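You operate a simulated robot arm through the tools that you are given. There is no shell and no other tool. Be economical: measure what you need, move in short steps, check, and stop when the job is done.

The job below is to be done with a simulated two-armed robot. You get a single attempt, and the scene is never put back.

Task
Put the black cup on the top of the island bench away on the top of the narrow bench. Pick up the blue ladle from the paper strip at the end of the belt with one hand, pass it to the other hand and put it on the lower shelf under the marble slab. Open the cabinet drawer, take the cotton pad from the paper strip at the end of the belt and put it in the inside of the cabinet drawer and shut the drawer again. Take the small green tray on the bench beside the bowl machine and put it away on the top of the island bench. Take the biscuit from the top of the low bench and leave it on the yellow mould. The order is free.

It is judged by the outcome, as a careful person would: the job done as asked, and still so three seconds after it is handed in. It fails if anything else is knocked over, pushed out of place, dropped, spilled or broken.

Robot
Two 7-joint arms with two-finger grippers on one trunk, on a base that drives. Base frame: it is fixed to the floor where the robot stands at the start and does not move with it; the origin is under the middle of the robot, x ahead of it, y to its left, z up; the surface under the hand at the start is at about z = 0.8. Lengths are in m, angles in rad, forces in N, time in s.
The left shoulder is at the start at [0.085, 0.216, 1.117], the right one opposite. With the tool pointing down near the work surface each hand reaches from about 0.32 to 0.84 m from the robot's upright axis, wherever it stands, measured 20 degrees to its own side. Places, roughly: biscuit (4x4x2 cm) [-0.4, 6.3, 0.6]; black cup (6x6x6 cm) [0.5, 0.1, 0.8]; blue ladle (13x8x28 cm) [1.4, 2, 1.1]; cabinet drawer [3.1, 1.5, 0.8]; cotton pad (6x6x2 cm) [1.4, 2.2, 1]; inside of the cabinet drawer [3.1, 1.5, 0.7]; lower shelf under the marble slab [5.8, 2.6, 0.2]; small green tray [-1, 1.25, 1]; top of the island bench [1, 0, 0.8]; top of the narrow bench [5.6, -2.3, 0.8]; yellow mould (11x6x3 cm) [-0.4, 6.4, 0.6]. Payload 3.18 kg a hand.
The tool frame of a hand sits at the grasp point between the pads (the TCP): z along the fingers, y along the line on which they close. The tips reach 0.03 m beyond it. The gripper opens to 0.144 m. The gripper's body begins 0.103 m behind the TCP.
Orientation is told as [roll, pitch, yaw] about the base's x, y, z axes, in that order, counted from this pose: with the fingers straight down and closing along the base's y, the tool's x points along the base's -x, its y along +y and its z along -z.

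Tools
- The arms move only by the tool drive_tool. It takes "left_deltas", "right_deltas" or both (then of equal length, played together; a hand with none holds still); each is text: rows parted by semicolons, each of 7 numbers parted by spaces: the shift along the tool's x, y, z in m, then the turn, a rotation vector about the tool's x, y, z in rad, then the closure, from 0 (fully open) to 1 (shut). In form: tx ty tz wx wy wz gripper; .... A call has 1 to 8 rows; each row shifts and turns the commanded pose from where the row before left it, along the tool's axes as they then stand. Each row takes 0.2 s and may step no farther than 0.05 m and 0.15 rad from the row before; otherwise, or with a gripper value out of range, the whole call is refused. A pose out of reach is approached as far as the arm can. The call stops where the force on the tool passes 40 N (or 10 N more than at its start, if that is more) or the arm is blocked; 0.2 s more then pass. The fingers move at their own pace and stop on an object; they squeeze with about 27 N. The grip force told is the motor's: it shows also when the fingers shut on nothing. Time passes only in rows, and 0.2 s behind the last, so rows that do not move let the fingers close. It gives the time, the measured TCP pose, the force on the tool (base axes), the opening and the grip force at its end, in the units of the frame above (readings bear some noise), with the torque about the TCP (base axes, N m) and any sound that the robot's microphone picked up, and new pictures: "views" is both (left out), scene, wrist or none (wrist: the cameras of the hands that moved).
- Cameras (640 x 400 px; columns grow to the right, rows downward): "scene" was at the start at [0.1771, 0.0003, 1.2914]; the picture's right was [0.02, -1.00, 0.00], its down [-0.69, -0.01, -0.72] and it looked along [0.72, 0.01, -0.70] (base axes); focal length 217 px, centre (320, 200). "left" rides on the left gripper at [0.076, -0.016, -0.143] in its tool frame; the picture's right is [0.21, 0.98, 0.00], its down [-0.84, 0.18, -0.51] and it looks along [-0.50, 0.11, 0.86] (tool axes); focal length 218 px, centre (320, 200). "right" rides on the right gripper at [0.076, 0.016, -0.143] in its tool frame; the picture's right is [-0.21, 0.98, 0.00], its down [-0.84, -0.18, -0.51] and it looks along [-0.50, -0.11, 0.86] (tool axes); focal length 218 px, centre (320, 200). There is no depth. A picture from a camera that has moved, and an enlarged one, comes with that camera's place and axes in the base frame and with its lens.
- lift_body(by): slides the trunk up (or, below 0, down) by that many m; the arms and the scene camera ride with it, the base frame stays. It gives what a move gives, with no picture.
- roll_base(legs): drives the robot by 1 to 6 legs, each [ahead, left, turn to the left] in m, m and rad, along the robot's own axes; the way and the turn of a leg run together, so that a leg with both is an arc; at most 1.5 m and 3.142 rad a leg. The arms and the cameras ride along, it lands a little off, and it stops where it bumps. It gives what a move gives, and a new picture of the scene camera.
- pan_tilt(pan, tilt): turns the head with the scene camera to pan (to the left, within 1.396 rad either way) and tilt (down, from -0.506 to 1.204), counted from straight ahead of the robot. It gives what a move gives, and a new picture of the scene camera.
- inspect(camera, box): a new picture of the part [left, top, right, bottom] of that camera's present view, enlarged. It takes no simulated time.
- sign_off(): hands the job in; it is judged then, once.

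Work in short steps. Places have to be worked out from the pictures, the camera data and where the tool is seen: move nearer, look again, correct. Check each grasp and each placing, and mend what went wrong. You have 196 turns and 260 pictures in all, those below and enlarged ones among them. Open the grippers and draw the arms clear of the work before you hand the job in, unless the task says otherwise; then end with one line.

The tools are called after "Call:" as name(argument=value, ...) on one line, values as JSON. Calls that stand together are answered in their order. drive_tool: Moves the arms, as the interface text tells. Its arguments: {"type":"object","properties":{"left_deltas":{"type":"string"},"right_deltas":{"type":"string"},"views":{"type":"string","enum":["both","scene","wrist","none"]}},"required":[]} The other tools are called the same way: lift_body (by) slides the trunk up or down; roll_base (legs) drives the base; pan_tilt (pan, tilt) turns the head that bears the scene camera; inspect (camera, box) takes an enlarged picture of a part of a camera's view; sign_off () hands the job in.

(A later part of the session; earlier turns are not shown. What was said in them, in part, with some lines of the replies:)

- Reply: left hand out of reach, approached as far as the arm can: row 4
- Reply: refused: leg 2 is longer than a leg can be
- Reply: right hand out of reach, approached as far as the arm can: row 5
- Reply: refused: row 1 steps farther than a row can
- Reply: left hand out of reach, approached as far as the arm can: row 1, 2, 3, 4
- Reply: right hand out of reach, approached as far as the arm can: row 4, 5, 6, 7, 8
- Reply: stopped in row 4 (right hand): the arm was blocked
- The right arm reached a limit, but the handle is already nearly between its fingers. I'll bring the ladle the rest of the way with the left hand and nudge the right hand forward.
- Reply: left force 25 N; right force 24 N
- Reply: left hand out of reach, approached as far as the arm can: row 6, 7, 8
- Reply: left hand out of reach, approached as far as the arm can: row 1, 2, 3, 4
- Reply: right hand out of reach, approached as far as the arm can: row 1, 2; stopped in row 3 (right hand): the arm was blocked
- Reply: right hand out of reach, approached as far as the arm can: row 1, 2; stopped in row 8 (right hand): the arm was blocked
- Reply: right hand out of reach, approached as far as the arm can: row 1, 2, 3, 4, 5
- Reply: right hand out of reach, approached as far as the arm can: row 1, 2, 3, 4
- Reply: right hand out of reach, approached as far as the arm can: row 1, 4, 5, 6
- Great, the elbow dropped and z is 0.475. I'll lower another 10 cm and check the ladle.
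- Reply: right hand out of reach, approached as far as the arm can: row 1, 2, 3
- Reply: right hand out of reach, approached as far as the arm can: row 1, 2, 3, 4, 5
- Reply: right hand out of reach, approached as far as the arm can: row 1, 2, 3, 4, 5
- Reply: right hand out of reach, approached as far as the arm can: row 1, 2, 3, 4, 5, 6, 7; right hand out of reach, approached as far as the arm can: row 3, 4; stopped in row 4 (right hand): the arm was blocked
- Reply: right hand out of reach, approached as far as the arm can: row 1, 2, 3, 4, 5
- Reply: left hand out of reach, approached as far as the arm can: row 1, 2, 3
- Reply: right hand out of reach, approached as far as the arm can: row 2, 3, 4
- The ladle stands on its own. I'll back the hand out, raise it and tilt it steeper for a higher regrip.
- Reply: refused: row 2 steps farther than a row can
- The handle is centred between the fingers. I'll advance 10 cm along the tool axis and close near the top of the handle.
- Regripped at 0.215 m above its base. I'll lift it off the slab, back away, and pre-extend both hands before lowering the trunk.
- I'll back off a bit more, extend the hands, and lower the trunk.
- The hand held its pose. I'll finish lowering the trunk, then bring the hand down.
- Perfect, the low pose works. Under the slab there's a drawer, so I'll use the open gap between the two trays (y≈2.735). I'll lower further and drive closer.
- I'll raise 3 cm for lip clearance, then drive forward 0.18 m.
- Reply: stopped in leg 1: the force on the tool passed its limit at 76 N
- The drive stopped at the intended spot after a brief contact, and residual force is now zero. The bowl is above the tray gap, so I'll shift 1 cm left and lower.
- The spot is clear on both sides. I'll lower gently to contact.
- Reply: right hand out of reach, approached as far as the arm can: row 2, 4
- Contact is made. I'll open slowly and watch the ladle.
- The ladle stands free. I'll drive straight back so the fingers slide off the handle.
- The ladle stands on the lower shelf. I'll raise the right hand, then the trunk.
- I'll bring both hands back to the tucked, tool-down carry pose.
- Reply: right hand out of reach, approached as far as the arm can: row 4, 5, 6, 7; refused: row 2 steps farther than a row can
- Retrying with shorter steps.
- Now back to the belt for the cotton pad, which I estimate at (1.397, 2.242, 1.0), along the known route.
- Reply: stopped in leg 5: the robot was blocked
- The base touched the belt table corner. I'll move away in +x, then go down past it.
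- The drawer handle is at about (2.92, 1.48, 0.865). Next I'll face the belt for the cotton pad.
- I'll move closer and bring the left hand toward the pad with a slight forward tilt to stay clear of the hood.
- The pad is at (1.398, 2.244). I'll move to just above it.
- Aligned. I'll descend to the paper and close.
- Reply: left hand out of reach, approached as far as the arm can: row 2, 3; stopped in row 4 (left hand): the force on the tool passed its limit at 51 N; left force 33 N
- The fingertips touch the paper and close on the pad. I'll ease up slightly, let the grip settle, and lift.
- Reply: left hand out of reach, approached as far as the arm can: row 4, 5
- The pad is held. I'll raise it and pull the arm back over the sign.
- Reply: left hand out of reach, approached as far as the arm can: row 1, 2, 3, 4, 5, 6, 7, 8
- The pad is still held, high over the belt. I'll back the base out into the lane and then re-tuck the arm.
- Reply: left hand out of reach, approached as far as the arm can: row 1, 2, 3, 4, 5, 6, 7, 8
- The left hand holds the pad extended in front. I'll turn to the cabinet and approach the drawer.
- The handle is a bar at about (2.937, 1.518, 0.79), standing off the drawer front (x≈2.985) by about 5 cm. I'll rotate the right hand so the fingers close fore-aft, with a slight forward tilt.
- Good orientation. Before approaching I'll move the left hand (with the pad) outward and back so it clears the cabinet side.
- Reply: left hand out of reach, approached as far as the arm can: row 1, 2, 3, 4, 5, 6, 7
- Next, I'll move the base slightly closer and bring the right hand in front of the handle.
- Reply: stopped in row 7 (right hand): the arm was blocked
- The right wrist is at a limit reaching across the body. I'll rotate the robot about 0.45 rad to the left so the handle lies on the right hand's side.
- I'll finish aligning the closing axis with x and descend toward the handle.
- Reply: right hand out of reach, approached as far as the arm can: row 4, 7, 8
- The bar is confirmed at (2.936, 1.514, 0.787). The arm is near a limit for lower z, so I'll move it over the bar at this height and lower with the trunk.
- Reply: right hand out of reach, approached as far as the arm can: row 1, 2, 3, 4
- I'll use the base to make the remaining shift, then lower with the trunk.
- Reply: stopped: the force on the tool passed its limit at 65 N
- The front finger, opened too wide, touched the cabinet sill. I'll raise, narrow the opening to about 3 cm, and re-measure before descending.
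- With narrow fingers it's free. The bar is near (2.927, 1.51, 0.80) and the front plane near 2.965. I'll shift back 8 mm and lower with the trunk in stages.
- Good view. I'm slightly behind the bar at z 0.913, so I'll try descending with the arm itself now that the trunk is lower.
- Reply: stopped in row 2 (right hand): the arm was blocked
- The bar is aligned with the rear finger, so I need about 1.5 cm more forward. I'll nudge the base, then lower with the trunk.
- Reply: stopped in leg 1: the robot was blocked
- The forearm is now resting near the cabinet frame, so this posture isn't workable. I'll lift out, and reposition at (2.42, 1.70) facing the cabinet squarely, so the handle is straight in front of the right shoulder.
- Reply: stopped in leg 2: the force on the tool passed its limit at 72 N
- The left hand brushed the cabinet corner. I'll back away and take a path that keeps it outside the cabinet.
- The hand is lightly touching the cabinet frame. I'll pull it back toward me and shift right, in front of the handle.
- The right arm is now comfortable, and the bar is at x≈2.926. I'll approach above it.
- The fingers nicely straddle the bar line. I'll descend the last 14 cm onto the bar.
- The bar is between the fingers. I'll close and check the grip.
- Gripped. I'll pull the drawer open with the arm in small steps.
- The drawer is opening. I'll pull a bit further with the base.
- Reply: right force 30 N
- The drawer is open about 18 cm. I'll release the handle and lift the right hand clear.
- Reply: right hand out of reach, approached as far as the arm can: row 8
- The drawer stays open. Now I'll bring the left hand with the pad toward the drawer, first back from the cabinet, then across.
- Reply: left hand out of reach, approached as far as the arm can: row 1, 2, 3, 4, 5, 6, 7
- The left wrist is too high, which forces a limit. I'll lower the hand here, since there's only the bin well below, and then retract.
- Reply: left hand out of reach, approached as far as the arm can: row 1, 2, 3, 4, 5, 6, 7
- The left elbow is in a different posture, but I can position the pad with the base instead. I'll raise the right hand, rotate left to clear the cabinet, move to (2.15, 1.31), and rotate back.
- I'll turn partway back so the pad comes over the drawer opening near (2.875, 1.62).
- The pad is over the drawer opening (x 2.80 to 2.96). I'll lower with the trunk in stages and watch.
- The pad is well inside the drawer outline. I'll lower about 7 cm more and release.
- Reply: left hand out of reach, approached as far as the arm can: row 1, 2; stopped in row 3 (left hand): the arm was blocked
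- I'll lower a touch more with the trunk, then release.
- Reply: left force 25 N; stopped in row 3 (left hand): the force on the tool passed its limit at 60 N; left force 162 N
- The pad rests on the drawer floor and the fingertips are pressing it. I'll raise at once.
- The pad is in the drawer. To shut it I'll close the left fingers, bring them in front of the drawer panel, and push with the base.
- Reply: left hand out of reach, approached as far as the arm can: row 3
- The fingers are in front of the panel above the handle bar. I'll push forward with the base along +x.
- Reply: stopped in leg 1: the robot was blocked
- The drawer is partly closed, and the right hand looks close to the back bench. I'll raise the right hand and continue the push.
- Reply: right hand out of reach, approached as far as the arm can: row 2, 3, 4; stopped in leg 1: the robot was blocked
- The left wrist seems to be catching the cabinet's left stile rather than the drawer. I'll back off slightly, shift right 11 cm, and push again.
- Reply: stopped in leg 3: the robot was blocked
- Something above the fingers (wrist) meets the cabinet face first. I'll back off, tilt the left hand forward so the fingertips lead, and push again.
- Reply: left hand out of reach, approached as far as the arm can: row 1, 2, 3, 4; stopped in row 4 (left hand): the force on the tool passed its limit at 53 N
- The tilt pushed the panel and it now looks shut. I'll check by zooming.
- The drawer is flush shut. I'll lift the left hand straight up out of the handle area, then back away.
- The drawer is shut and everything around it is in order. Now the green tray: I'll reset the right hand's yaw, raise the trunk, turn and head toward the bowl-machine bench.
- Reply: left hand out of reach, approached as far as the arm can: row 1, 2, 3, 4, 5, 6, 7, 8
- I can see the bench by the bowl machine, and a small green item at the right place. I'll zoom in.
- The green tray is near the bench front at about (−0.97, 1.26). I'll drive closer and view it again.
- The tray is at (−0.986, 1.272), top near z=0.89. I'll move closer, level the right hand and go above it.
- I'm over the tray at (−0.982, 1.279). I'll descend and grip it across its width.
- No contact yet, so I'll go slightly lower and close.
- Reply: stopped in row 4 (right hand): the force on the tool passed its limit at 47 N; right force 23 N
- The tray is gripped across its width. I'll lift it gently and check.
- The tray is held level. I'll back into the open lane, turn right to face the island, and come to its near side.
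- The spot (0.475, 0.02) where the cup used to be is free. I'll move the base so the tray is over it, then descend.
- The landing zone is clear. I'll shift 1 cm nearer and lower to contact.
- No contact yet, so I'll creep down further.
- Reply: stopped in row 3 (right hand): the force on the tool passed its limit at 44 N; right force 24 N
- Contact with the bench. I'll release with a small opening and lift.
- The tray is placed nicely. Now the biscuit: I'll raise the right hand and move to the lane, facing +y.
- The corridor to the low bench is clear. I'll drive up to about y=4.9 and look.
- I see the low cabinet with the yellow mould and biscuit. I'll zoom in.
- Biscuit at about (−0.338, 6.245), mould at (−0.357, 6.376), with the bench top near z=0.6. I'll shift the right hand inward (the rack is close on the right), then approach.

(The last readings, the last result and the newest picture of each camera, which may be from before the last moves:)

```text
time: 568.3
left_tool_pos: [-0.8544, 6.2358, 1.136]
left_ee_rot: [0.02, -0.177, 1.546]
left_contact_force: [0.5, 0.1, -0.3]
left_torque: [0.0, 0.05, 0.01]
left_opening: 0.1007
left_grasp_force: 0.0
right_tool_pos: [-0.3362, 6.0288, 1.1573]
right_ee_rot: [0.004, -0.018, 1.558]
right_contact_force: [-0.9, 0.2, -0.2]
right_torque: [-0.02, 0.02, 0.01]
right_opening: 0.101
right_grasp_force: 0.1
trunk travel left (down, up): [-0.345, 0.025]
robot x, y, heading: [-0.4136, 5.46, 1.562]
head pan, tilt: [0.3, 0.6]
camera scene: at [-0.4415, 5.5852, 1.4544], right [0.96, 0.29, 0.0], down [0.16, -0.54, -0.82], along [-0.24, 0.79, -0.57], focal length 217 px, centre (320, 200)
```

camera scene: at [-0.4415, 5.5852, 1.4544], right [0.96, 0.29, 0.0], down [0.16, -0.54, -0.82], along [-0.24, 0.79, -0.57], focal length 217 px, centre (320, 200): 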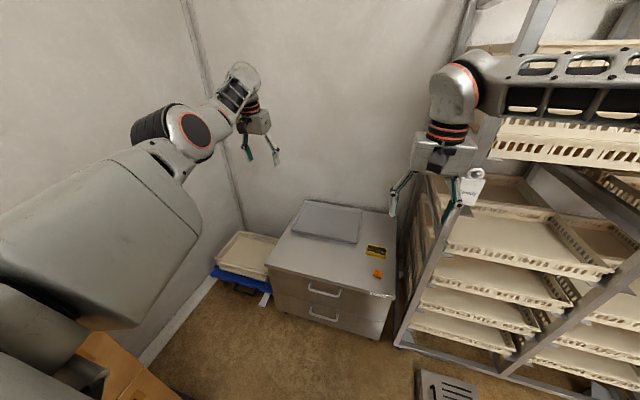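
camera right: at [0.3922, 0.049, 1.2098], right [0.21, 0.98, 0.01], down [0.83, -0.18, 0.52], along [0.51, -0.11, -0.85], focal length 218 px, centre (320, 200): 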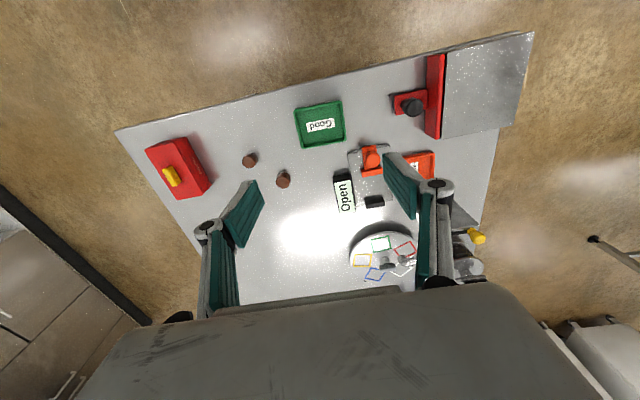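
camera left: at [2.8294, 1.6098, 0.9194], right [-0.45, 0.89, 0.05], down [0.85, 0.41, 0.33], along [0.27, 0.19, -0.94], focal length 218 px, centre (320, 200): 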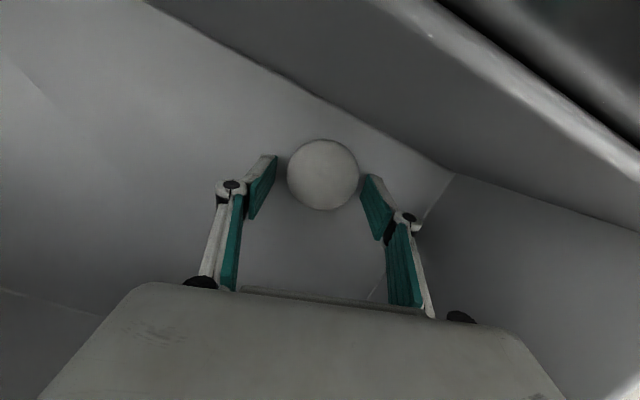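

I'll align over the biscuit, move in a bit, and lower the trunk.

Call:
roll_base(legs=[[0.14, 0.0, 0.009]])

Call:
drive_tool(right_deltas="-0.03 0.012 0 0 0 0 0.4;-0.03 0.012 0 0 0 0 0.4;-0.03 0.01 0 0 0 0 0.4", views="none")

Call:
lift_body(by=-0.28)

Call:
inspect(camera="right", box=[0, 0, 640, 400])

```text
time: 569.6
left_tool_pos: [-0.8601, 6.3713, 1.1363]
left_ee_rot: [0.018, -0.175, 1.552]
left_contact_force: [0.1, 0.7, -0.2]
left_torque: [-0.04, 0.01, -0.01]
left_opening: 0.1008
left_grasp_force: 0.1
right_tool_pos: [-0.3392, 6.1669, 1.1564]
right_ee_rot: [0.002, -0.018, 1.565]
right_contact_force: [-0.1, 0.7, 0.6]
right_torque: [-0.05, -0.03, 0.04]
right_opening: 0.1006
right_grasp_force: 0.1
trunk travel left (down, up): [-0.345, 0.025]
robot x, y, heading: [-0.4155, 5.6001, 1.568]
head pan, tilt: [0.3, 0.6]
camera scene: at [-0.4417, 5.7243, 1.4543], right [0.96, 0.29, 0.0], down [0.17, -0.54, -0.82], along [-0.24, 0.79, -0.57], focal length 217 px, centre (320, 200)
```

scene: 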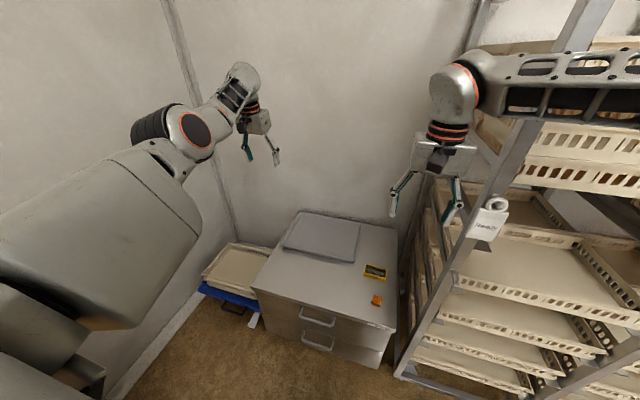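

```text
time: 570.4
left_tool_pos: [-0.8609, 6.3702, 1.1357]
left_ee_rot: [0.016, -0.176, 1.553]
left_contact_force: [-0.9, 0.1, 0.2]
left_torque: [0.02, -0.06, 0.03]
left_opening: 0.1006
left_grasp_force: 0.0
right_tool_pos: [-0.3736, 6.2572, 1.1585]
right_ee_rot: [0.002, -0.021, 1.567]
right_contact_force: [-0.5, 0.4, 0.0]
right_torque: [-0.06, -0.03, 0.04]
right_opening: 0.0867
right_grasp_force: 0.1
trunk travel left (down, up): [-0.345, 0.025]
robot x, y, heading: [-0.4143, 5.6005, 1.568]
head pan, tilt: [0.3, 0.6]
```

```text
time: 572.7
left_tool_pos: [-0.8558, 6.3185, 0.5919]
left_ee_rot: [-0.009, 0.268, 1.539]
left_contact_force: [31.6, -18.3, 82.1]
left_torque: [0.1, -6.28, -0.02]
left_opening: 0.0516
left_grasp_force: 24.9
right_tool_pos: [-0.3978, 6.22, 0.9631]
right_ee_rot: [-0.003, -0.102, 1.614]
right_contact_force: [0.6, 0.5, -0.1]
right_torque: [-0.08, 0.03, -0.04]
right_opening: 0.0864
right_grasp_force: 0.0
trunk travel left (down, up): [-0.102, 0.268]
robot x, y, heading: [-0.4138, 5.5973, 1.573]
head pan, tilt: [0.3, 0.6]
stopped: the force on the tool passed its limit at 68 N (the readings are from after the stop); the commanded pose is now the measured one
```

```text
1.00 times, centred on (320, 200) of right (not enlarged: the box is as wide or as high as the picture)
camera zoom: at [-0.4102, 6.1294, 1.0988], right [-0.99, 0.17, 0.02], down [0.14, 0.79, 0.59], along [0.08, 0.59, -0.81], focal length 218 px, centre (320, 200)
```

zoom: 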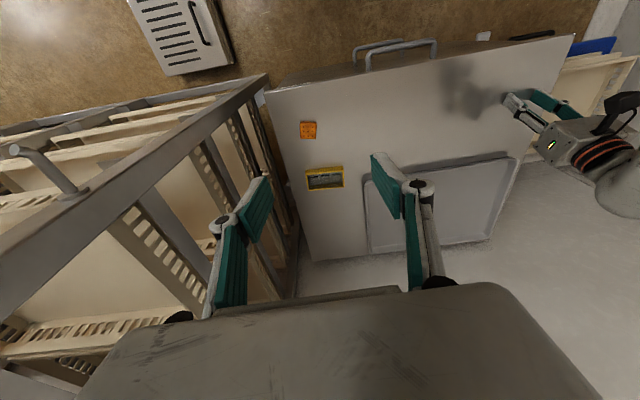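

The left hand came down onto the cabinet's left corner. I'll raise immediately and lift the left arm out of the way.

Call:
lift_body(by=0.05)

Call:
drive_tool(left_deltas="0 0.01 -0.04 0 0 0 0.5;0 0.01 -0.04 0 0 0 0.5;0 0.01 -0.04 0 0 0 0.5;0 0.01 -0.04 0 0 0 0.5;0 0.01 -0.04 0 0 0 0.5;0 0.01 -0.04 0 0 0 0.5;0 0.01 -0.04 0 0 0 0.5;0 0.01 -0.04 0 0 0 0.5", views="scene")

```text
time: 573.6
left_tool_pos: [-0.8635, 6.3598, 0.7237]
left_ee_rot: [0.018, 0.138, 1.55]
left_contact_force: [0.2, 0.0, -0.6]
left_torque: [-0.03, 0.0, 0.01]
left_opening: 0.1009
left_grasp_force: 0.1
right_tool_pos: [-0.3841, 6.2523, 0.9901]
right_ee_rot: [0.009, -0.066, 1.59]
right_contact_force: [0.7, -1.1, -0.6]
right_torque: [-0.07, -0.04, 0.01]
right_opening: 0.0863
right_grasp_force: 0.0
trunk travel left (down, up): [-0.152, 0.218]
robot x, y, heading: [-0.4156, 5.5963, 1.568]
head pan, tilt: [0.3, 0.6]
```

```text
time: 575.4
left_tool_pos: [-0.9373, 6.3383, 0.8959]
left_ee_rot: [0.016, 0.135, 1.551]
left_contact_force: [0.7, -0.2, 0.1]
left_torque: [-0.02, 0.03, -0.04]
left_opening: 0.072
left_grasp_force: 0.1
left hand out of reach, approached as far as the arm can: row 1, 2, 3, 4, 5, 6, 7, 8
right_tool_pos: [-0.3846, 6.2489, 0.995]
right_ee_rot: [0.009, -0.071, 1.593]
right_contact_force: [0.9, -0.6, -0.1]
right_torque: [0.01, 0.01, -0.02]
right_opening: 0.0864
right_grasp_force: 0.1
trunk travel left (down, up): [-0.152, 0.218]
robot x, y, heading: [-0.413, 5.594, 1.567]
head pan, tilt: [0.3, 0.6]
camera scene: at [-0.4427, 5.8229, 1.2524], right [0.96, 0.29, 0.0], down [0.17, -0.54, -0.83], along [-0.24, 0.79, -0.56], focal length 217 px, centre (320, 200)
```

scene: 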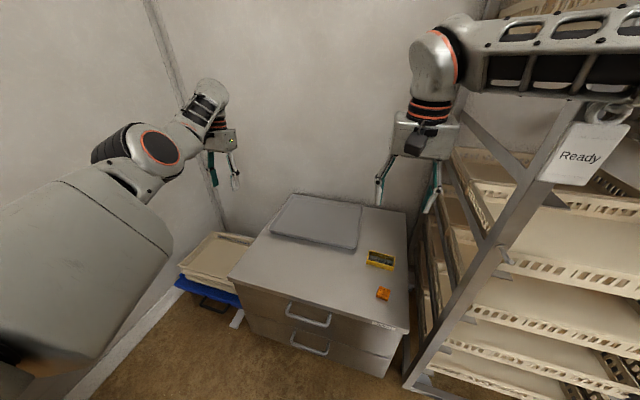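

All objects are undisturbed, and the left hand is now beside the cabinet. Refined positions: top z≈0.56, biscuit (−0.361, 6.30), mould (−0.379, 6.442). I'll move the right hand over the biscuit and lower.

Call:
drive_tool(right_deltas="-0.017 -0.008 0.035 0 0.035 0 0.4;-0.017 -0.008 0.035 0 0.035 0 0.4;-0.017 -0.008 0.035 0 0 0 0.4;0 0 0.045 0 0 0 0.4;0 0 0.045 0 0 0 0.4", views="wrist")

```text
time: 576.8
left_tool_pos: [-0.9425, 6.3228, 0.901]
left_ee_rot: [0.01, 0.124, 1.549]
left_contact_force: [-0.1, 0.6, 0.4]
left_torque: [-0.02, -0.07, 0.01]
left_opening: 0.0718
left_grasp_force: 0.0
right_tool_pos: [-0.3862, 6.2894, 0.8246]
right_ee_rot: [0.006, -0.041, 1.626]
right_contact_force: [0.8, 0.8, 0.4]
right_torque: [-0.03, 0.03, 0.0]
right_opening: 0.0865
right_grasp_force: 0.0
trunk travel left (down, up): [-0.152, 0.218]
robot x, y, heading: [-0.4187, 5.5931, 1.569]
head pan, tilt: [0.3, 0.6]
stopped in row 5 (right hand): the arm was blocked; the commanded pose is now the measured one
camera right: at [-0.3971, 6.2067, 0.9659], right [-0.99, 0.15, 0.01], down [0.14, 0.83, 0.54], along [0.07, 0.53, -0.84], focal length 218 px, centre (320, 200)
```

right: 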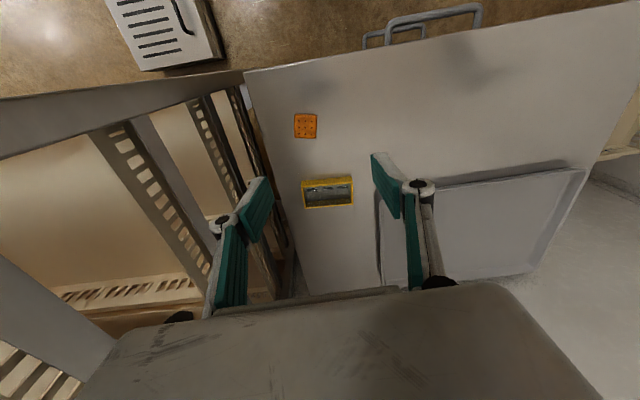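

The right forearm is meeting the rack side. I'll back off, turn about 0.37 rad to the right so the elbow swings away from the rack, and re-approach.

Call:
roll_base(legs=[[-0.2, 0, 0], [0, 0, -0.369], [0.173, 0.305, 0]])

Call:
drive_tool(right_deltas="0 0 0.03 0 0 0 0.4;0 0 0.03 0 0 0 0.4", views="wrist")

```text
time: 580.8
left_tool_pos: [-0.7035, 6.3576, 0.8975]
left_ee_rot: [0.017, 0.137, 1.179]
left_contact_force: [0.8, -0.1, -0.6]
left_torque: [-0.02, 0.05, -0.01]
left_opening: 0.0721
left_grasp_force: 0.1
right_tool_pos: [-0.1948, 6.1159, 0.8102]
right_ee_rot: [0.01, 0.001, 1.245]
right_contact_force: [-3.1, -19.6, 10.6]
right_torque: [3.02, -0.28, 0.2]
right_opening: 0.0865
right_grasp_force: 0.1
trunk travel left (down, up): [-0.152, 0.218]
robot x, y, heading: [-0.4863, 5.4791, 1.198]
head pan, tilt: [0.3, 0.6]
stopped in leg 3: the force on the tool passed its limit at 104 N (the readings are from after the stop); the commanded pose is now the measured one
camera scene: at [-0.4293, 5.6969, 1.2531], right [1.0, -0.07, 0.0], down [-0.04, -0.56, -0.83], along [0.06, 0.82, -0.56], focal length 217 px, centre (320, 200)
```

scene: 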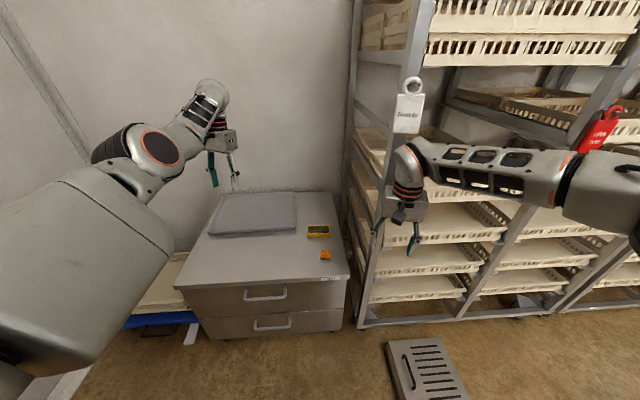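

```text
time: 581.4
left_tool_pos: [-0.7043, 6.3607, 0.8934]
left_ee_rot: [0.014, 0.137, 1.181]
left_contact_force: [0.5, 0.5, 0.0]
left_torque: [-0.04, -0.05, -0.03]
left_opening: 0.0719
left_grasp_force: 0.0
right_tool_pos: [-0.1924, 6.1192, 0.7455]
right_ee_rot: [0.007, 0.004, 1.242]
right_contact_force: [0.4, 0.2, -0.9]
right_torque: [0.04, 0.03, -0.02]
right_opening: 0.0864
right_grasp_force: 0.1
trunk travel left (down, up): [-0.152, 0.218]
robot x, y, heading: [-0.4846, 5.4816, 1.198]
head pan, tilt: [0.3, 0.6]
camera right: at [-0.2318, 6.0513, 0.89], right [-0.86, 0.51, 0.0], down [0.45, 0.74, 0.5], along [0.26, 0.43, -0.86], focal length 218 px, centre (320, 200)
```

right: 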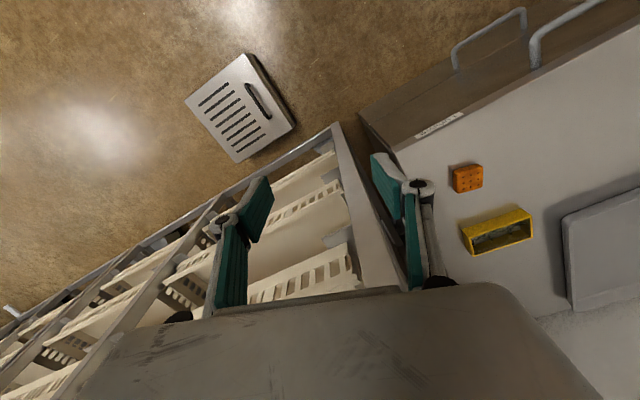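

I touched the rack front while sweeping, and now it's clear. I'll strafe left first, then move forward.

Call:
roll_base(legs=[[-0.1, 0.03, 0], [-0.03, 0.15, 0], [0.2, 0.04, 0]])

Call:
inspect(camera="right", box=[0, 0, 640, 400])

```text
time: 584.1
left_tool_pos: [-0.902, 6.3002, 0.8952]
left_ee_rot: [0.015, 0.14, 1.19]
left_contact_force: [-0.4, 0.4, 0.8]
left_torque: [0.0, 0.0, 0.0]
left_opening: 0.072
left_grasp_force: 0.1
right_tool_pos: [-0.3869, 6.0649, 0.7483]
right_ee_rot: [0.006, 0.002, 1.254]
right_contact_force: [0.2, 0.4, 0.4]
right_torque: [-0.03, -0.01, -0.02]
right_opening: 0.0865
right_grasp_force: 0.0
trunk travel left (down, up): [-0.152, 0.218]
robot x, y, heading: [-0.6747, 5.4229, 1.206]
head pan, tilt: [0.3, 0.6]
stopped in leg 2: the robot was blocked; the commanded pose is now the measured one
camera scene: at [-0.6189, 5.6435, 1.2524], right [1.0, -0.06, 0.0], down [-0.04, -0.56, -0.83], along [0.05, 0.82, -0.56], focal length 217 px, centre (320, 200)
```

scene: 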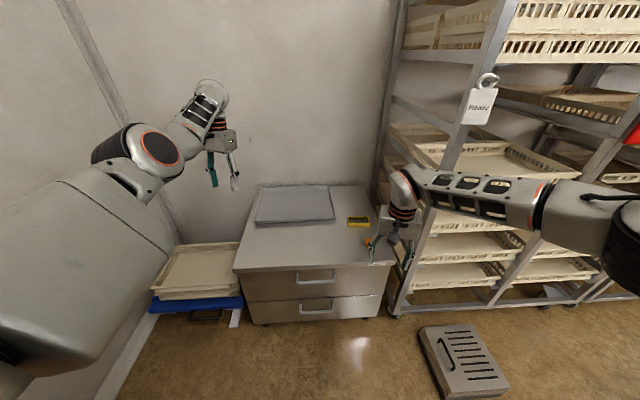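

```text
1.00 times, centred on (320, 200) of right (not enlarged: the box is as wide or as high as the picture)
camera zoom: at [-0.4258, 5.9968, 0.8919], right [-0.86, 0.5, 0.01], down [0.44, 0.74, 0.5], along [0.25, 0.44, -0.86], focal length 218 px, centre (320, 200)
```

zoom: 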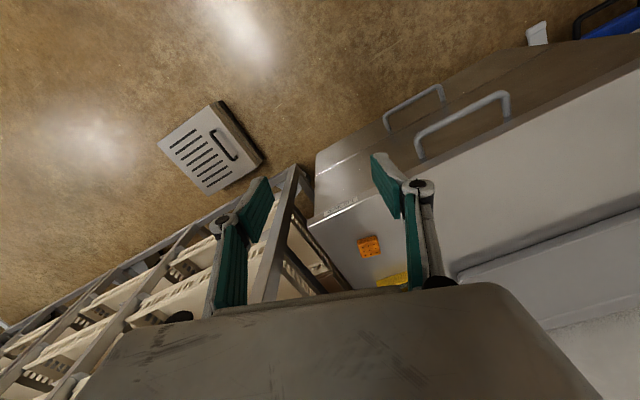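

The base is against the pallet side, so I'll go forward now. The biscuit is confirmed at (−0.36, 6.30).

Call:
roll_base(legs=[[0.15, -0.01, 0]])

Call:
drive_tool(right_deltas="0 0.03 0 0 0 0 0.4;0 0.03 0 0 0 0 0.4;-0.025 0 0.01 0 0 0 0.4;-0.025 0 0.01 0 0 0 0.4;-0.025 0 0.01 0 0 0 0.4", views="wrist")

```text
time: 585.5
left_tool_pos: [-0.8383, 6.4371, 0.8932]
left_ee_rot: [0.016, 0.137, 1.19]
left_contact_force: [0.9, -0.1, -0.3]
left_torque: [0.0, 0.01, -0.01]
left_opening: 0.0718
left_grasp_force: 0.1
right_tool_pos: [-0.3253, 6.2013, 0.748]
right_ee_rot: [0.008, 0.002, 1.252]
right_contact_force: [1.1, 0.9, -0.2]
right_torque: [-0.01, 0.02, 0.0]
right_opening: 0.0867
right_grasp_force: 0.1
trunk travel left (down, up): [-0.152, 0.218]
robot x, y, heading: [-0.6128, 5.561, 1.208]
head pan, tilt: [0.3, 0.6]
camera scene: at [-0.5564, 5.7802, 1.2524], right [1.0, -0.06, 0.0], down [-0.04, -0.56, -0.82], along [0.05, 0.82, -0.57], focal length 217 px, centre (320, 200)
```

scene: 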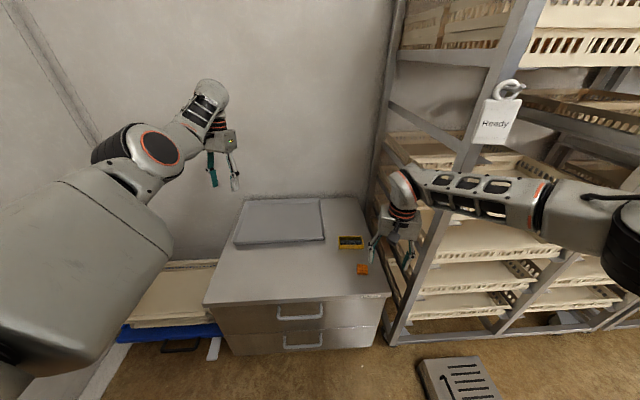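

```text
time: 586.6
left_tool_pos: [-0.8389, 6.4369, 0.8957]
left_ee_rot: [0.014, 0.139, 1.192]
left_contact_force: [-0.2, -0.2, 0.6]
left_torque: [0.02, 0.0, -0.03]
left_opening: 0.0719
left_grasp_force: 0.1
right_tool_pos: [-0.3565, 6.2558, 0.7293]
right_ee_rot: [0.008, -0.002, 1.24]
right_contact_force: [-0.9, 0.2, 0.1]
right_torque: [-0.01, 0.0, -0.01]
right_opening: 0.0865
right_grasp_force: 0.1
right hand out of reach, approached as far as the arm can: row 4, 5
trunk travel left (down, up): [-0.152, 0.218]
robot x, y, heading: [-0.6142, 5.5613, 1.209]
head pan, tilt: [0.3, 0.6]
camera right: at [-0.3947, 6.1878, 0.873], right [-0.86, 0.51, 0.01], down [0.45, 0.74, 0.51], along [0.26, 0.44, -0.86], focal length 218 px, centre (320, 200)
```

right: 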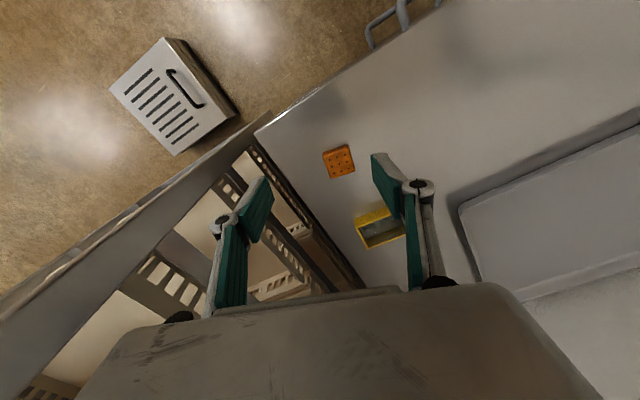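

Aligned within 4 cm. I'll nudge the base forward-left, then lower onto the biscuit.

Call:
roll_base(legs=[[0.045, 0.02, 0]])

Call:
drive_tool(right_deltas="0 0 0.03 0 0 0 0.45;0 0 0.03 0 0 0 0.45;0 0 0.02 0 0 0 0.45", views="wrist")

```text
time: 587.6
left_tool_pos: [-0.8414, 6.4847, 0.8937]
left_ee_rot: [0.016, 0.14, 1.189]
left_contact_force: [0.1, -0.1, -0.9]
left_torque: [-0.02, -0.03, -0.02]
left_opening: 0.0722
left_grasp_force: 0.0
right_tool_pos: [-0.3602, 6.3041, 0.7281]
right_ee_rot: [0.003, 0.0, 1.243]
right_contact_force: [-0.8, 0.1, 0.8]
right_torque: [-0.03, -0.02, 0.0]
right_opening: 0.0862
right_grasp_force: 0.2
trunk travel left (down, up): [-0.152, 0.218]
robot x, y, heading: [-0.6162, 5.6067, 1.204]
head pan, tilt: [0.3, 0.6]
camera scene: at [-0.5596, 5.829, 1.2524], right [1.0, -0.06, 0.0], down [-0.04, -0.56, -0.82], along [0.05, 0.82, -0.57], focal length 217 px, centre (320, 200)
```

scene: 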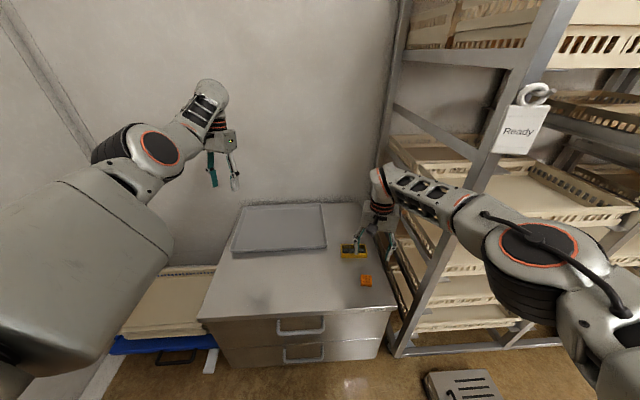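

```text
time: 588.4
left_tool_pos: [-0.8424, 6.4861, 0.8944]
left_ee_rot: [0.016, 0.138, 1.19]
left_contact_force: [-0.2, 0.4, 0.4]
left_torque: [-0.01, 0.0, -0.05]
left_opening: 0.0719
left_grasp_force: 0.1
right_tool_pos: [-0.3592, 6.2934, 0.6496]
right_ee_rot: [0.005, -0.005, 1.242]
right_contact_force: [-0.2, 0.8, -0.3]
right_torque: [-0.03, 0.0, -0.03]
right_opening: 0.0791
right_grasp_force: 0.1
right hand out of reach, approached as far as the arm can: row 2, 3
trunk travel left (down, up): [-0.152, 0.218]
robot x, y, heading: [-0.6193, 5.6063, 1.215]
head pan, tilt: [0.3, 0.6]
camera right: at [-0.3988, 6.2253, 0.7931], right [-0.86, 0.51, 0.01], down [0.44, 0.74, 0.51], along [0.26, 0.44, -0.86], focal length 218 px, centre (320, 200)
```

right: 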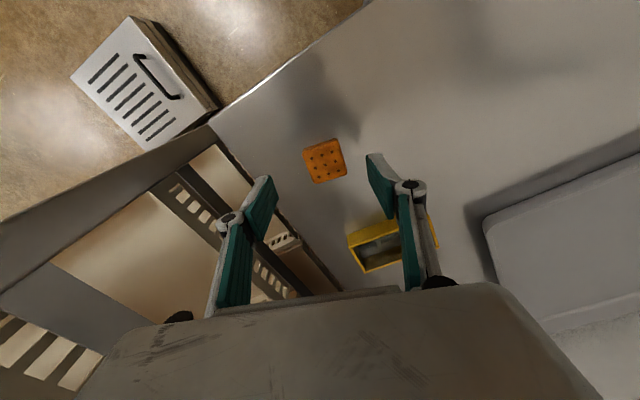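

Good alignment over the biscuit. I'll lower the last 5 cm with the trunk.

Call:
lift_body(by=-0.04)

```text
time: 589.2
left_tool_pos: [-0.8421, 6.4853, 0.8591]
left_ee_rot: [0.017, 0.133, 1.193]
left_contact_force: [0.3, -1.2, 0.3]
left_torque: [0.06, -0.04, -0.02]
left_opening: 0.0722
left_grasp_force: 0.0
right_tool_pos: [-0.3582, 6.2939, 0.6144]
right_ee_rot: [0.006, -0.006, 1.243]
right_contact_force: [0.9, -0.5, 0.5]
right_torque: [0.01, 0.0, -0.03]
right_opening: 0.0792
right_grasp_force: 0.1
trunk travel left (down, up): [-0.112, 0.258]
robot x, y, heading: [-0.6147, 5.6062, 1.208]
head pan, tilt: [0.3, 0.6]
```

A little lower, then close.

Call:
lift_body(by=-0.015)

Call:
drive_tool(right_deltas="0 0 0 0 0 0 1;0 0 0 0 0 0 1;0 0 0 0 0 0 1", views="wrist")

```text
time: 589.8
left_tool_pos: [-0.8428, 6.4849, 0.841]
left_ee_rot: [0.016, 0.136, 1.191]
left_contact_force: [-0.1, -0.6, 0.7]
left_torque: [0.01, -0.06, 0.02]
left_opening: 0.0717
left_grasp_force: 0.0
right_tool_pos: [-0.3589, 6.2925, 0.5962]
right_ee_rot: [0.006, -0.006, 1.243]
right_contact_force: [-0.3, -0.6, 0.2]
right_torque: [0.06, -0.03, 0.0]
right_opening: 0.0793
right_grasp_force: 0.0
trunk travel left (down, up): [-0.097, 0.273]
robot x, y, heading: [-0.6125, 5.6061, 1.205]
head pan, tilt: [0.3, 0.6]
```

```text
time: 590.6
left_tool_pos: [-0.8425, 6.4852, 0.8401]
left_ee_rot: [0.015, 0.138, 1.189]
left_contact_force: [-0.8, -0.6, 0.4]
left_torque: [0.0, -0.03, 0.0]
left_opening: 0.072
left_grasp_force: 0.1
right_tool_pos: [-0.3592, 6.2934, 0.595]
right_ee_rot: [0.002, -0.002, 1.242]
right_contact_force: [0.0, 0.1, 2.4]
right_torque: [0.06, -0.02, -0.02]
right_opening: 0.0386
right_grasp_force: 26.7
trunk travel left (down, up): [-0.097, 0.273]
robot x, y, heading: [-0.6156, 5.6057, 1.21]
head pan, tilt: [0.3, 0.6]
camera right: at [-0.3986, 6.2258, 0.7387], right [-0.86, 0.51, 0.0], down [0.44, 0.74, 0.51], along [0.26, 0.44, -0.86], focal length 218 px, centre (320, 200)
```

right: 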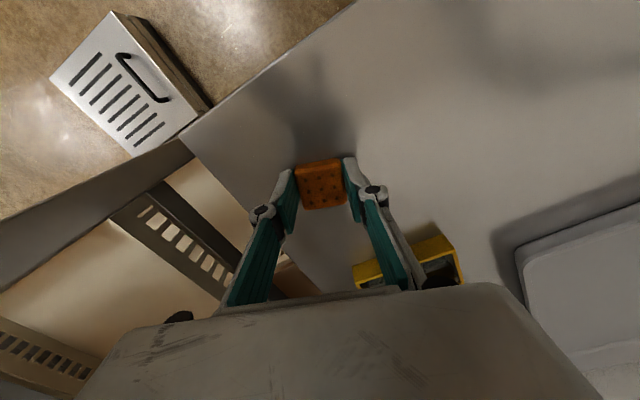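

The biscuit is gripped. I'll lift it, turn the hand to align with the mould, and tilt forward a bit so the forearm stays clear of the rack.

Call:
lift_body(by=0.06)

Call:
drive_tool(right_deltas="0 0 0 0 0 -0.11 1;0 0 0 0 0 -0.11 1;0 0 0 0 0 -0.11 1;-0.02 0 0 0 -0.1 0 1;-0.02 0 0 0 -0.1 0 1;-0.02 0 0 0 -0.1 0 1;-0.02 0 0 0 -0.1 0 1", views="both")

```text
time: 591.6
left_tool_pos: [-0.8399, 6.4843, 0.9111]
left_ee_rot: [0.015, 0.124, 1.191]
left_contact_force: [0.8, 0.7, -0.8]
left_torque: [-0.02, 0.04, 0.01]
left_opening: 0.0719
left_grasp_force: 0.2
right_tool_pos: [-0.3578, 6.2943, 0.6598]
right_ee_rot: [0.004, -0.012, 1.242]
right_contact_force: [0.2, -0.4, -0.7]
right_torque: [-0.03, 0.04, 0.01]
right_opening: 0.0386
right_grasp_force: 26.8
trunk travel left (down, up): [-0.157, 0.213]
robot x, y, heading: [-0.617, 5.6056, 1.209]
head pan, tilt: [0.3, 0.6]
```

```text
time: 593.2
left_tool_pos: [-0.8426, 6.4854, 0.9121]
left_ee_rot: [0.015, 0.12, 1.19]
left_contact_force: [0.0, 0.5, 0.4]
left_torque: [0.02, 0.0, 0.02]
left_opening: 0.0722
left_grasp_force: 0.1
right_tool_pos: [-0.326, 6.3655, 0.6844]
right_ee_rot: [0.005, -0.419, 1.406]
right_contact_force: [-0.7, 0.0, 0.5]
right_torque: [0.03, -0.01, 0.0]
right_opening: 0.0387
right_grasp_force: 27.5
right hand out of reach, approached as far as the arm can: row 1, 2, 3
trunk travel left (down, up): [-0.157, 0.213]
robot x, y, heading: [-0.6119, 5.6078, 1.208]
head pan, tilt: [0.3, 0.6]
camera scene: at [-0.5612, 5.8233, 1.2582], right [1.0, -0.06, 0.0], down [-0.04, -0.56, -0.83], along [0.05, 0.82, -0.56], focal length 217 px, centre (320, 200)
camera right: at [-0.363, 6.2415, 0.7852], right [-0.93, 0.35, 0.09], down [0.27, 0.53, 0.81], along [0.23, 0.78, -0.59], focal length 218 px, centre (320, 200)
```

scene: 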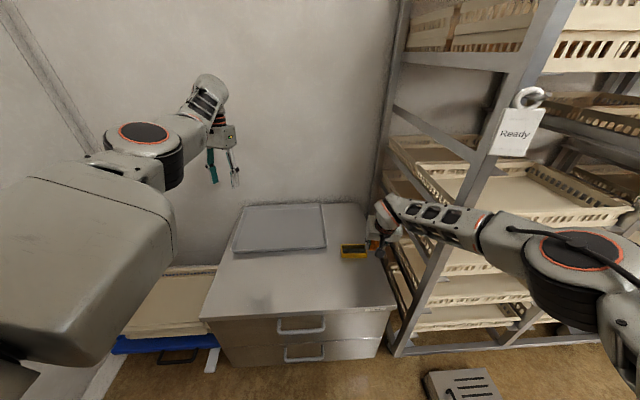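
right: 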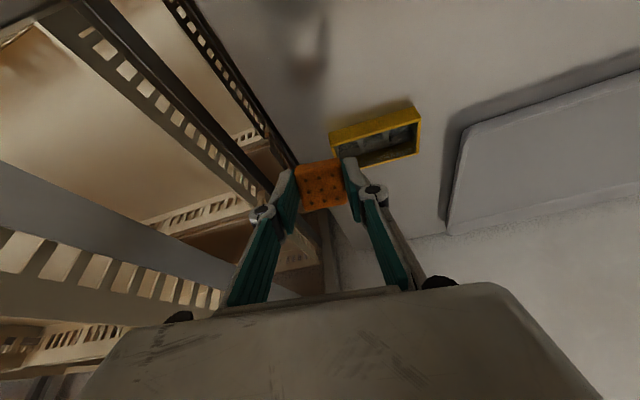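

The mould centre is at about (−0.385, 6.428). I'll shift forward-left with the base and the arm to bring the biscuit over it.

Call:
roll_base(legs=[[0.03, 0.048, 0]])

Call:
drive_tool(right_deltas="0 0.015 0 0 0 0 1;0 0.015 0 0 0 0 1", views="wrist")

```text
time: 594.3
left_tool_pos: [-0.876, 6.5301, 0.9121]
left_ee_rot: [0.016, 0.119, 1.19]
left_contact_force: [0.2, -0.2, -0.2]
left_torque: [-0.03, -0.04, -0.02]
left_opening: 0.072
left_grasp_force: 0.1
right_tool_pos: [-0.3612, 6.41, 0.6842]
right_ee_rot: [0.002, -0.417, 1.404]
right_contact_force: [-0.2, -0.7, -0.1]
right_torque: [-0.02, -0.01, -0.02]
right_opening: 0.0387
right_grasp_force: 27.5
trunk travel left (down, up): [-0.157, 0.213]
robot x, y, heading: [-0.6518, 5.6545, 1.212]
head pan, tilt: [0.3, 0.6]
camera scene: at [-0.5954, 5.8683, 1.2582], right [1.0, -0.06, 0.0], down [-0.03, -0.56, -0.82], along [0.05, 0.82, -0.57], focal length 217 px, centre (320, 200)
```

scene: 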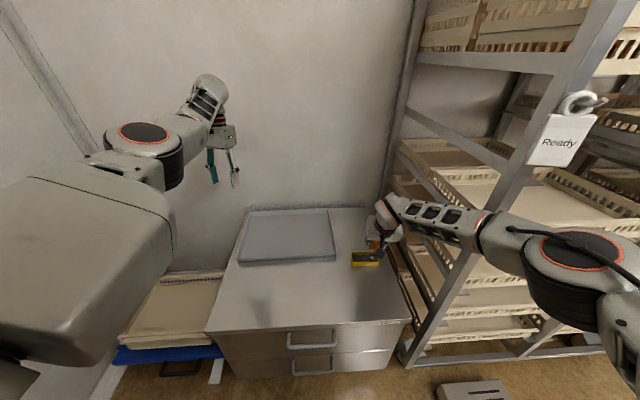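

```text
time: 594.9
left_tool_pos: [-0.8761, 6.53, 0.9129]
left_ee_rot: [0.015, 0.12, 1.191]
left_contact_force: [-0.1, 0.2, -0.3]
left_torque: [-0.01, -0.01, -0.02]
left_opening: 0.0722
left_grasp_force: 0.0
right_tool_pos: [-0.3907, 6.4147, 0.6856]
right_ee_rot: [0.003, -0.417, 1.406]
right_contact_force: [-0.4, 0.1, 0.4]
right_torque: [0.0, 0.04, -0.02]
right_opening: 0.0386
right_grasp_force: 27.2
trunk travel left (down, up): [-0.157, 0.213]
robot x, y, heading: [-0.6478, 5.6514, 1.207]
head pan, tilt: [0.3, 0.6]
camera right: at [-0.4268, 6.2914, 0.7857], right [-0.93, 0.35, 0.09], down [0.27, 0.53, 0.81], along [0.23, 0.78, -0.59], focal length 218 px, centre (320, 200)
```

right: 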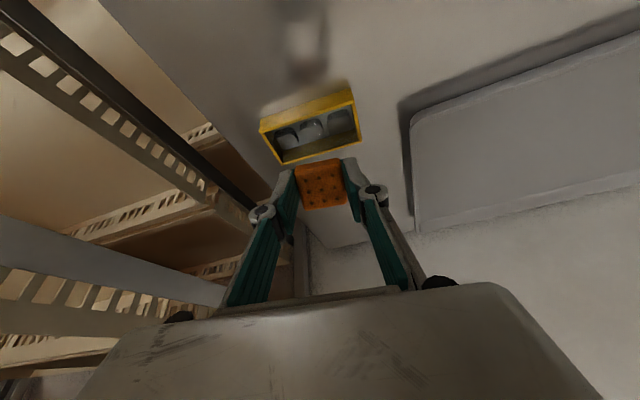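

The biscuit is right above the mould centre. I'll lower about 4.5 cm.

Call:
lift_body(by=-0.04)

Call:
inspect(camera="right", box=[200, 60, 440, 240])

```text
time: 595.8
left_tool_pos: [-0.8749, 6.5281, 0.8767]
left_ee_rot: [0.017, 0.114, 1.192]
left_contact_force: [0.2, -1.2, 0.5]
left_torque: [0.1, -0.03, -0.02]
left_opening: 0.0721
left_grasp_force: 0.0
right_tool_pos: [-0.3906, 6.4149, 0.6488]
right_ee_rot: [0.001, -0.422, 1.405]
right_contact_force: [-0.8, -0.5, 0.1]
right_torque: [-0.01, 0.02, -0.02]
right_opening: 0.0384
right_grasp_force: 26.9
trunk travel left (down, up): [-0.117, 0.253]
robot x, y, heading: [-0.6478, 5.6561, 1.206]
head pan, tilt: [0.3, 0.6]
```

```text
2.22 times, centred on (320, 150) of right
camera zoom: at [-0.4265, 6.2905, 0.7494], right [-0.93, 0.35, 0.09], down [0.27, 0.52, 0.81], along [0.24, 0.78, -0.58], focal length 485 px, centre (320, 311)
```

zoom: 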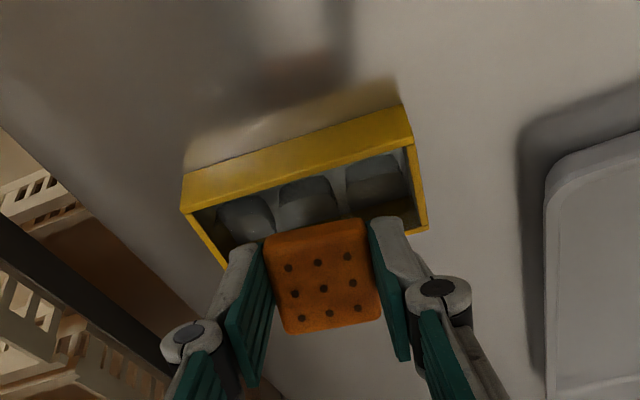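

Well centred. I'll lower a further 2.5 cm in small steps, checking force.

Call:
lift_body(by=-0.018)

Call:
lift_body(by=-0.008)

```text
time: 596.4
left_tool_pos: [-0.8759, 6.5295, 0.8538]
left_ee_rot: [0.015, 0.119, 1.189]
left_contact_force: [0.2, 0.2, 0.2]
left_torque: [0.02, -0.01, 0.01]
left_opening: 0.0721
left_grasp_force: 0.2
right_tool_pos: [-0.3892, 6.4153, 0.6274]
right_ee_rot: [0.003, -0.416, 1.405]
right_contact_force: [0.3, -0.5, 0.2]
right_torque: [0.0, -0.01, 0.01]
right_opening: 0.0386
right_grasp_force: 27.2
trunk travel left (down, up): [-0.099, 0.271]
robot x, y, heading: [-0.6466, 5.6543, 1.205]
head pan, tilt: [0.3, 0.6]
```

```text
time: 597.0
left_tool_pos: [-0.8863, 6.527, 0.8409]
left_ee_rot: [0.034, 0.135, 1.204]
left_contact_force: [-0.1, -1.2, 0.2]
left_torque: [0.01, 0.03, 0.01]
left_opening: 0.0721
left_grasp_force: 0.1
right_tool_pos: [-0.3909, 6.4134, 0.6198]
right_ee_rot: [0.005, -0.418, 1.407]
right_contact_force: [-1.8, -1.6, 6.5]
right_torque: [-0.03, 0.05, -0.04]
right_opening: 0.0385
right_grasp_force: 26.9
trunk travel left (down, up): [-0.091, 0.279]
robot x, y, heading: [-0.65, 5.6543, 1.209]
head pan, tilt: [0.3, 0.6]
```

Light contact (6.5 N) with the mould. I'll open gently.

Call:
drive_tool(right_deltas="0 0 0 0 0 0 0.7;0 0 0 0 0 0 0.66;0 0 0 0 0 0 0.62;0 0 0 0 0 0 0.62", views="none")

Call:
inspect(camera="right", box=[200, 60, 440, 240])

```text
time: 598.0
left_tool_pos: [-0.8866, 6.5272, 0.8394]
left_ee_rot: [0.029, 0.137, 1.206]
left_contact_force: [0.6, -0.8, 0.1]
left_torque: [-0.02, 0.02, 0.06]
left_opening: 0.0722
left_grasp_force: 0.0
right_tool_pos: [-0.3896, 6.4144, 0.6192]
right_ee_rot: [0.005, -0.417, 1.405]
right_contact_force: [-0.4, -0.4, -0.3]
right_torque: [-0.02, 0.01, 0.02]
right_opening: 0.0548
right_grasp_force: 0.1
trunk travel left (down, up): [-0.091, 0.279]
robot x, y, heading: [-0.6487, 5.6551, 1.205]
head pan, tilt: [0.3, 0.6]
```

```text
2.22 times, centred on (320, 150) of right
camera zoom: at [-0.4263, 6.2909, 0.7191], right [-0.93, 0.35, 0.09], down [0.27, 0.53, 0.8], along [0.23, 0.77, -0.59], focal length 485 px, centre (320, 311)
```

zoom: 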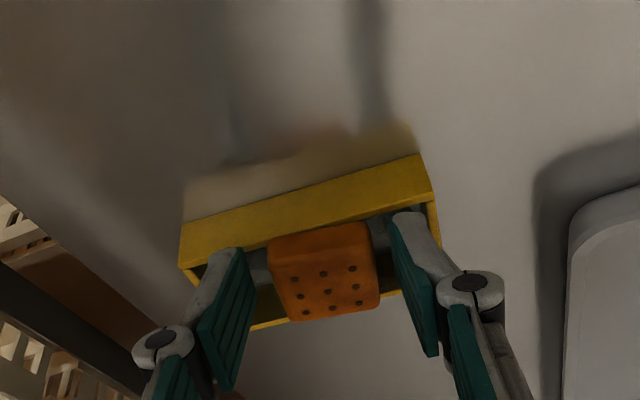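

The biscuit lies on the mould. I'll raise straight up and check.

Call:
lift_body(by=0.08)

Call:
inspect(camera="right", box=[200, 60, 440, 240])

```text
time: 599.1
left_tool_pos: [-0.8749, 6.5276, 0.9468]
left_ee_rot: [0.012, 0.084, 1.192]
left_contact_force: [0.1, 0.2, -0.8]
left_torque: [-0.06, 0.01, 0.02]
left_opening: 0.0719
left_grasp_force: 0.0
right_tool_pos: [-0.3906, 6.415, 0.6945]
right_ee_rot: [0.001, -0.413, 1.405]
right_contact_force: [-0.2, -0.2, -0.7]
right_torque: [-0.03, -0.02, 0.05]
right_opening: 0.0547
right_grasp_force: 0.0
trunk travel left (down, up): [-0.171, 0.199]
robot x, y, heading: [-0.6476, 5.6524, 1.21]
head pan, tilt: [0.3, 0.6]
```

```text
2.22 times, centred on (320, 150) of right
camera zoom: at [-0.4255, 6.2913, 0.7961], right [-0.93, 0.35, 0.09], down [0.27, 0.53, 0.8], along [0.23, 0.77, -0.59], focal length 485 px, centre (320, 311)
```

zoom: 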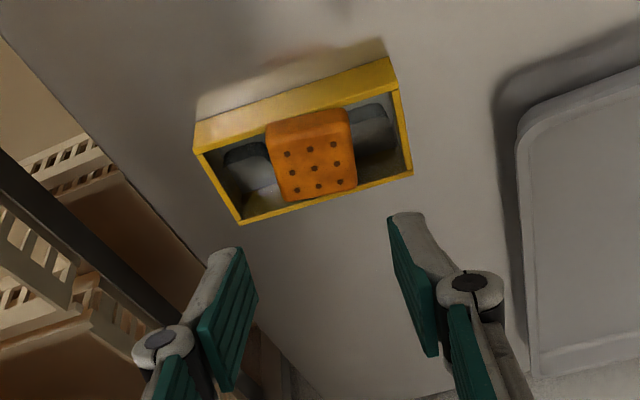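

The biscuit sits in the mould. I'll raise further and withdraw straight back.

Call:
lift_body(by=0.1)

Call:
roll_base(legs=[[-0.33, -0.125, 0], [-0.3, -0.114, 0]])

```text
time: 600.5
left_tool_pos: [-0.8853, 6.5008, 1.1883]
left_ee_rot: [0.019, -0.131, 1.191]
left_contact_force: [0.9, 0.4, -0.5]
left_torque: [-0.03, -0.01, 0.03]
left_opening: 0.0721
left_grasp_force: 0.1
right_tool_pos: [-0.3742, 6.4319, 0.9015]
right_ee_rot: [-0.028, -0.55, 1.412]
right_contact_force: [0.0, 0.4, -0.7]
right_torque: [0.01, -0.01, -0.01]
right_opening: 0.0549
right_grasp_force: 0.0
trunk travel left (down, up): [-0.271, 0.099]
robot x, y, heading: [-0.6518, 5.6498, 1.21]
head pan, tilt: [0.3, 0.6]
```

```text
time: 603.6
left_tool_pos: [-0.8751, 6.0585, 1.1915]
left_ee_rot: [0.023, -0.131, 1.183]
left_contact_force: [1.3, 0.1, 0.6]
left_torque: [-0.02, 0.06, 0.02]
left_opening: 0.0721
left_grasp_force: 0.0
right_tool_pos: [-0.3583, 5.9833, 0.9005]
right_ee_rot: [-0.021, -0.549, 1.389]
right_contact_force: [0.1, -0.4, -0.4]
right_torque: [0.01, 0.01, 0.02]
right_opening: 0.0548
right_grasp_force: 0.1
trunk travel left (down, up): [-0.271, 0.099]
robot x, y, heading: [-0.6422, 5.2099, 1.196]
head pan, tilt: [0.3, 0.6]
stopped in leg 2: the robot was blocked; the commanded pose is now the measured one
camera scene: at [-0.6188, 5.3449, 1.3793], right [1.0, -0.07, 0.0], down [-0.04, -0.56, -0.83], along [0.06, 0.82, -0.56], focal length 217 px, centre (320, 200)
```

scene: 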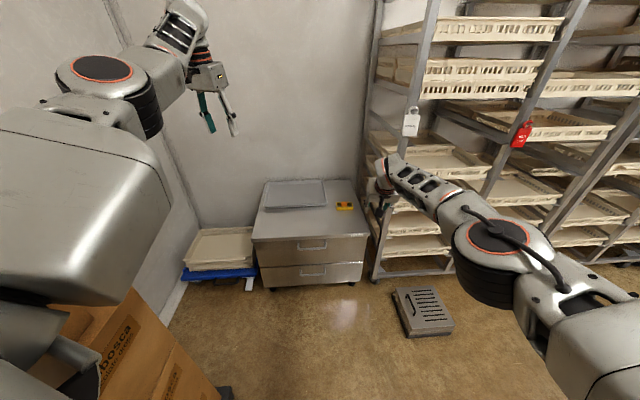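

I'll move right, away from the boxes, and take a final look.

Call:
roll_base(legs=[[0.05, -0.25, 0]])

Call:
pan_tilt(pan=1.0, tilt=0.6)

```text
time: 606.4
left_tool_pos: [-0.6272, 6.0149, 1.1897]
left_ee_rot: [0.018, -0.131, 1.183]
left_contact_force: [0.2, 0.0, 0.2]
left_torque: [-0.01, 0.02, 0.04]
left_opening: 0.072
left_grasp_force: 0.1
right_tool_pos: [-0.1123, 5.9404, 0.8998]
right_ee_rot: [-0.025, -0.546, 1.391]
right_contact_force: [0.3, -0.2, 0.0]
right_torque: [0.0, 0.03, 0.02]
right_opening: 0.0547
right_grasp_force: 0.1
trunk travel left (down, up): [-0.271, 0.099]
robot x, y, heading: [-0.3968, 5.1664, 1.197]
head pan, tilt: [0.3, 0.6]
camera scene: at [-0.371, 5.3016, 1.379], right [1.0, -0.07, 0.0], down [-0.04, -0.56, -0.83], along [0.06, 0.82, -0.56], focal length 217 px, centre (320, 200)
```

scene: 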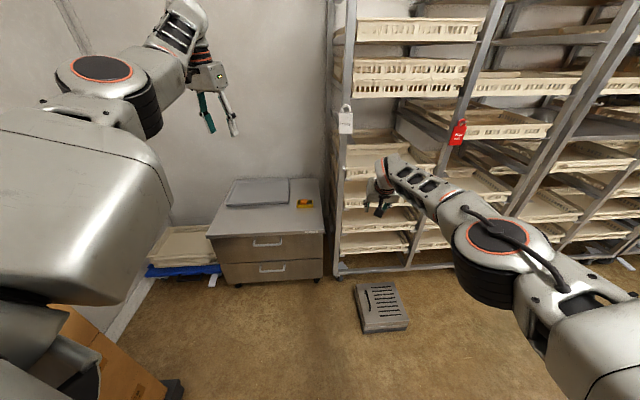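

```text
time: 607.5
left_tool_pos: [-0.627, 6.015, 1.1893]
left_ee_rot: [0.019, -0.13, 1.184]
left_contact_force: [0.2, 0.1, -0.2]
left_torque: [0.01, -0.02, 0.0]
left_opening: 0.0721
left_grasp_force: 0.0
right_tool_pos: [-0.112, 5.9391, 0.8994]
right_ee_rot: [-0.026, -0.546, 1.392]
right_contact_force: [0.6, 0.1, -0.3]
right_torque: [0.02, -0.02, 0.0]
right_opening: 0.0547
right_grasp_force: 0.1
trunk travel left (down, up): [-0.271, 0.099]
robot x, y, heading: [-0.3989, 5.1654, 1.195]
head pan, tilt: [1.0, 0.6]
camera scene: at [-0.4295, 5.2852, 1.379], right [0.81, 0.58, 0.0], down [0.33, -0.46, -0.83], along [-0.48, 0.67, -0.56], focal length 217 px, centre (320, 200)
```

scene: 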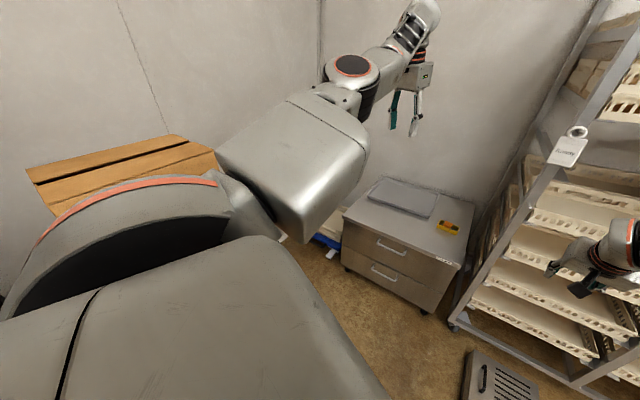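

Everything stands as it should. I'll open both grippers fully, then hand in.

Call:
drive_tool(right_deltas="0 0 0 0 0 0 0;0 0 0 0 0 0 0;0 0 0 0 0 0 0", left_deltas="0 0 0 0 0 0 0;0 0 0 0 0 0 0;0 0 0 0 0 0 0", views="none")

Call:
sign_off()

```text
time: 608.3
left_tool_pos: [-0.6274, 6.0156, 1.1897]
left_ee_rot: [0.02, -0.131, 1.183]
left_contact_force: [0.6, 1.0, -0.7]
left_torque: [0.02, -0.05, 0.01]
left_opening: 0.1443
left_grasp_force: 0.3
right_tool_pos: [-0.1123, 5.9391, 0.9006]
right_ee_rot: [-0.025, -0.546, 1.391]
right_contact_force: [0.1, -0.4, -0.1]
right_torque: [0.02, 0.01, 0.04]
right_opening: 0.1438
right_grasp_force: 0.0
trunk travel left (down, up): [-0.271, 0.099]
robot x, y, heading: [-0.3989, 5.1639, 1.197]
head pan, tilt: [1.0, 0.6]
```

```text
The job is handed in.
```

All five tasks are done and handed in, but the robot bumped the tray rack (about 104 N), the cabinet side (72 N), the low bench top (82 N) and, more lightly, the belt table and the boxes; the pictures show nothing visibly displaced.
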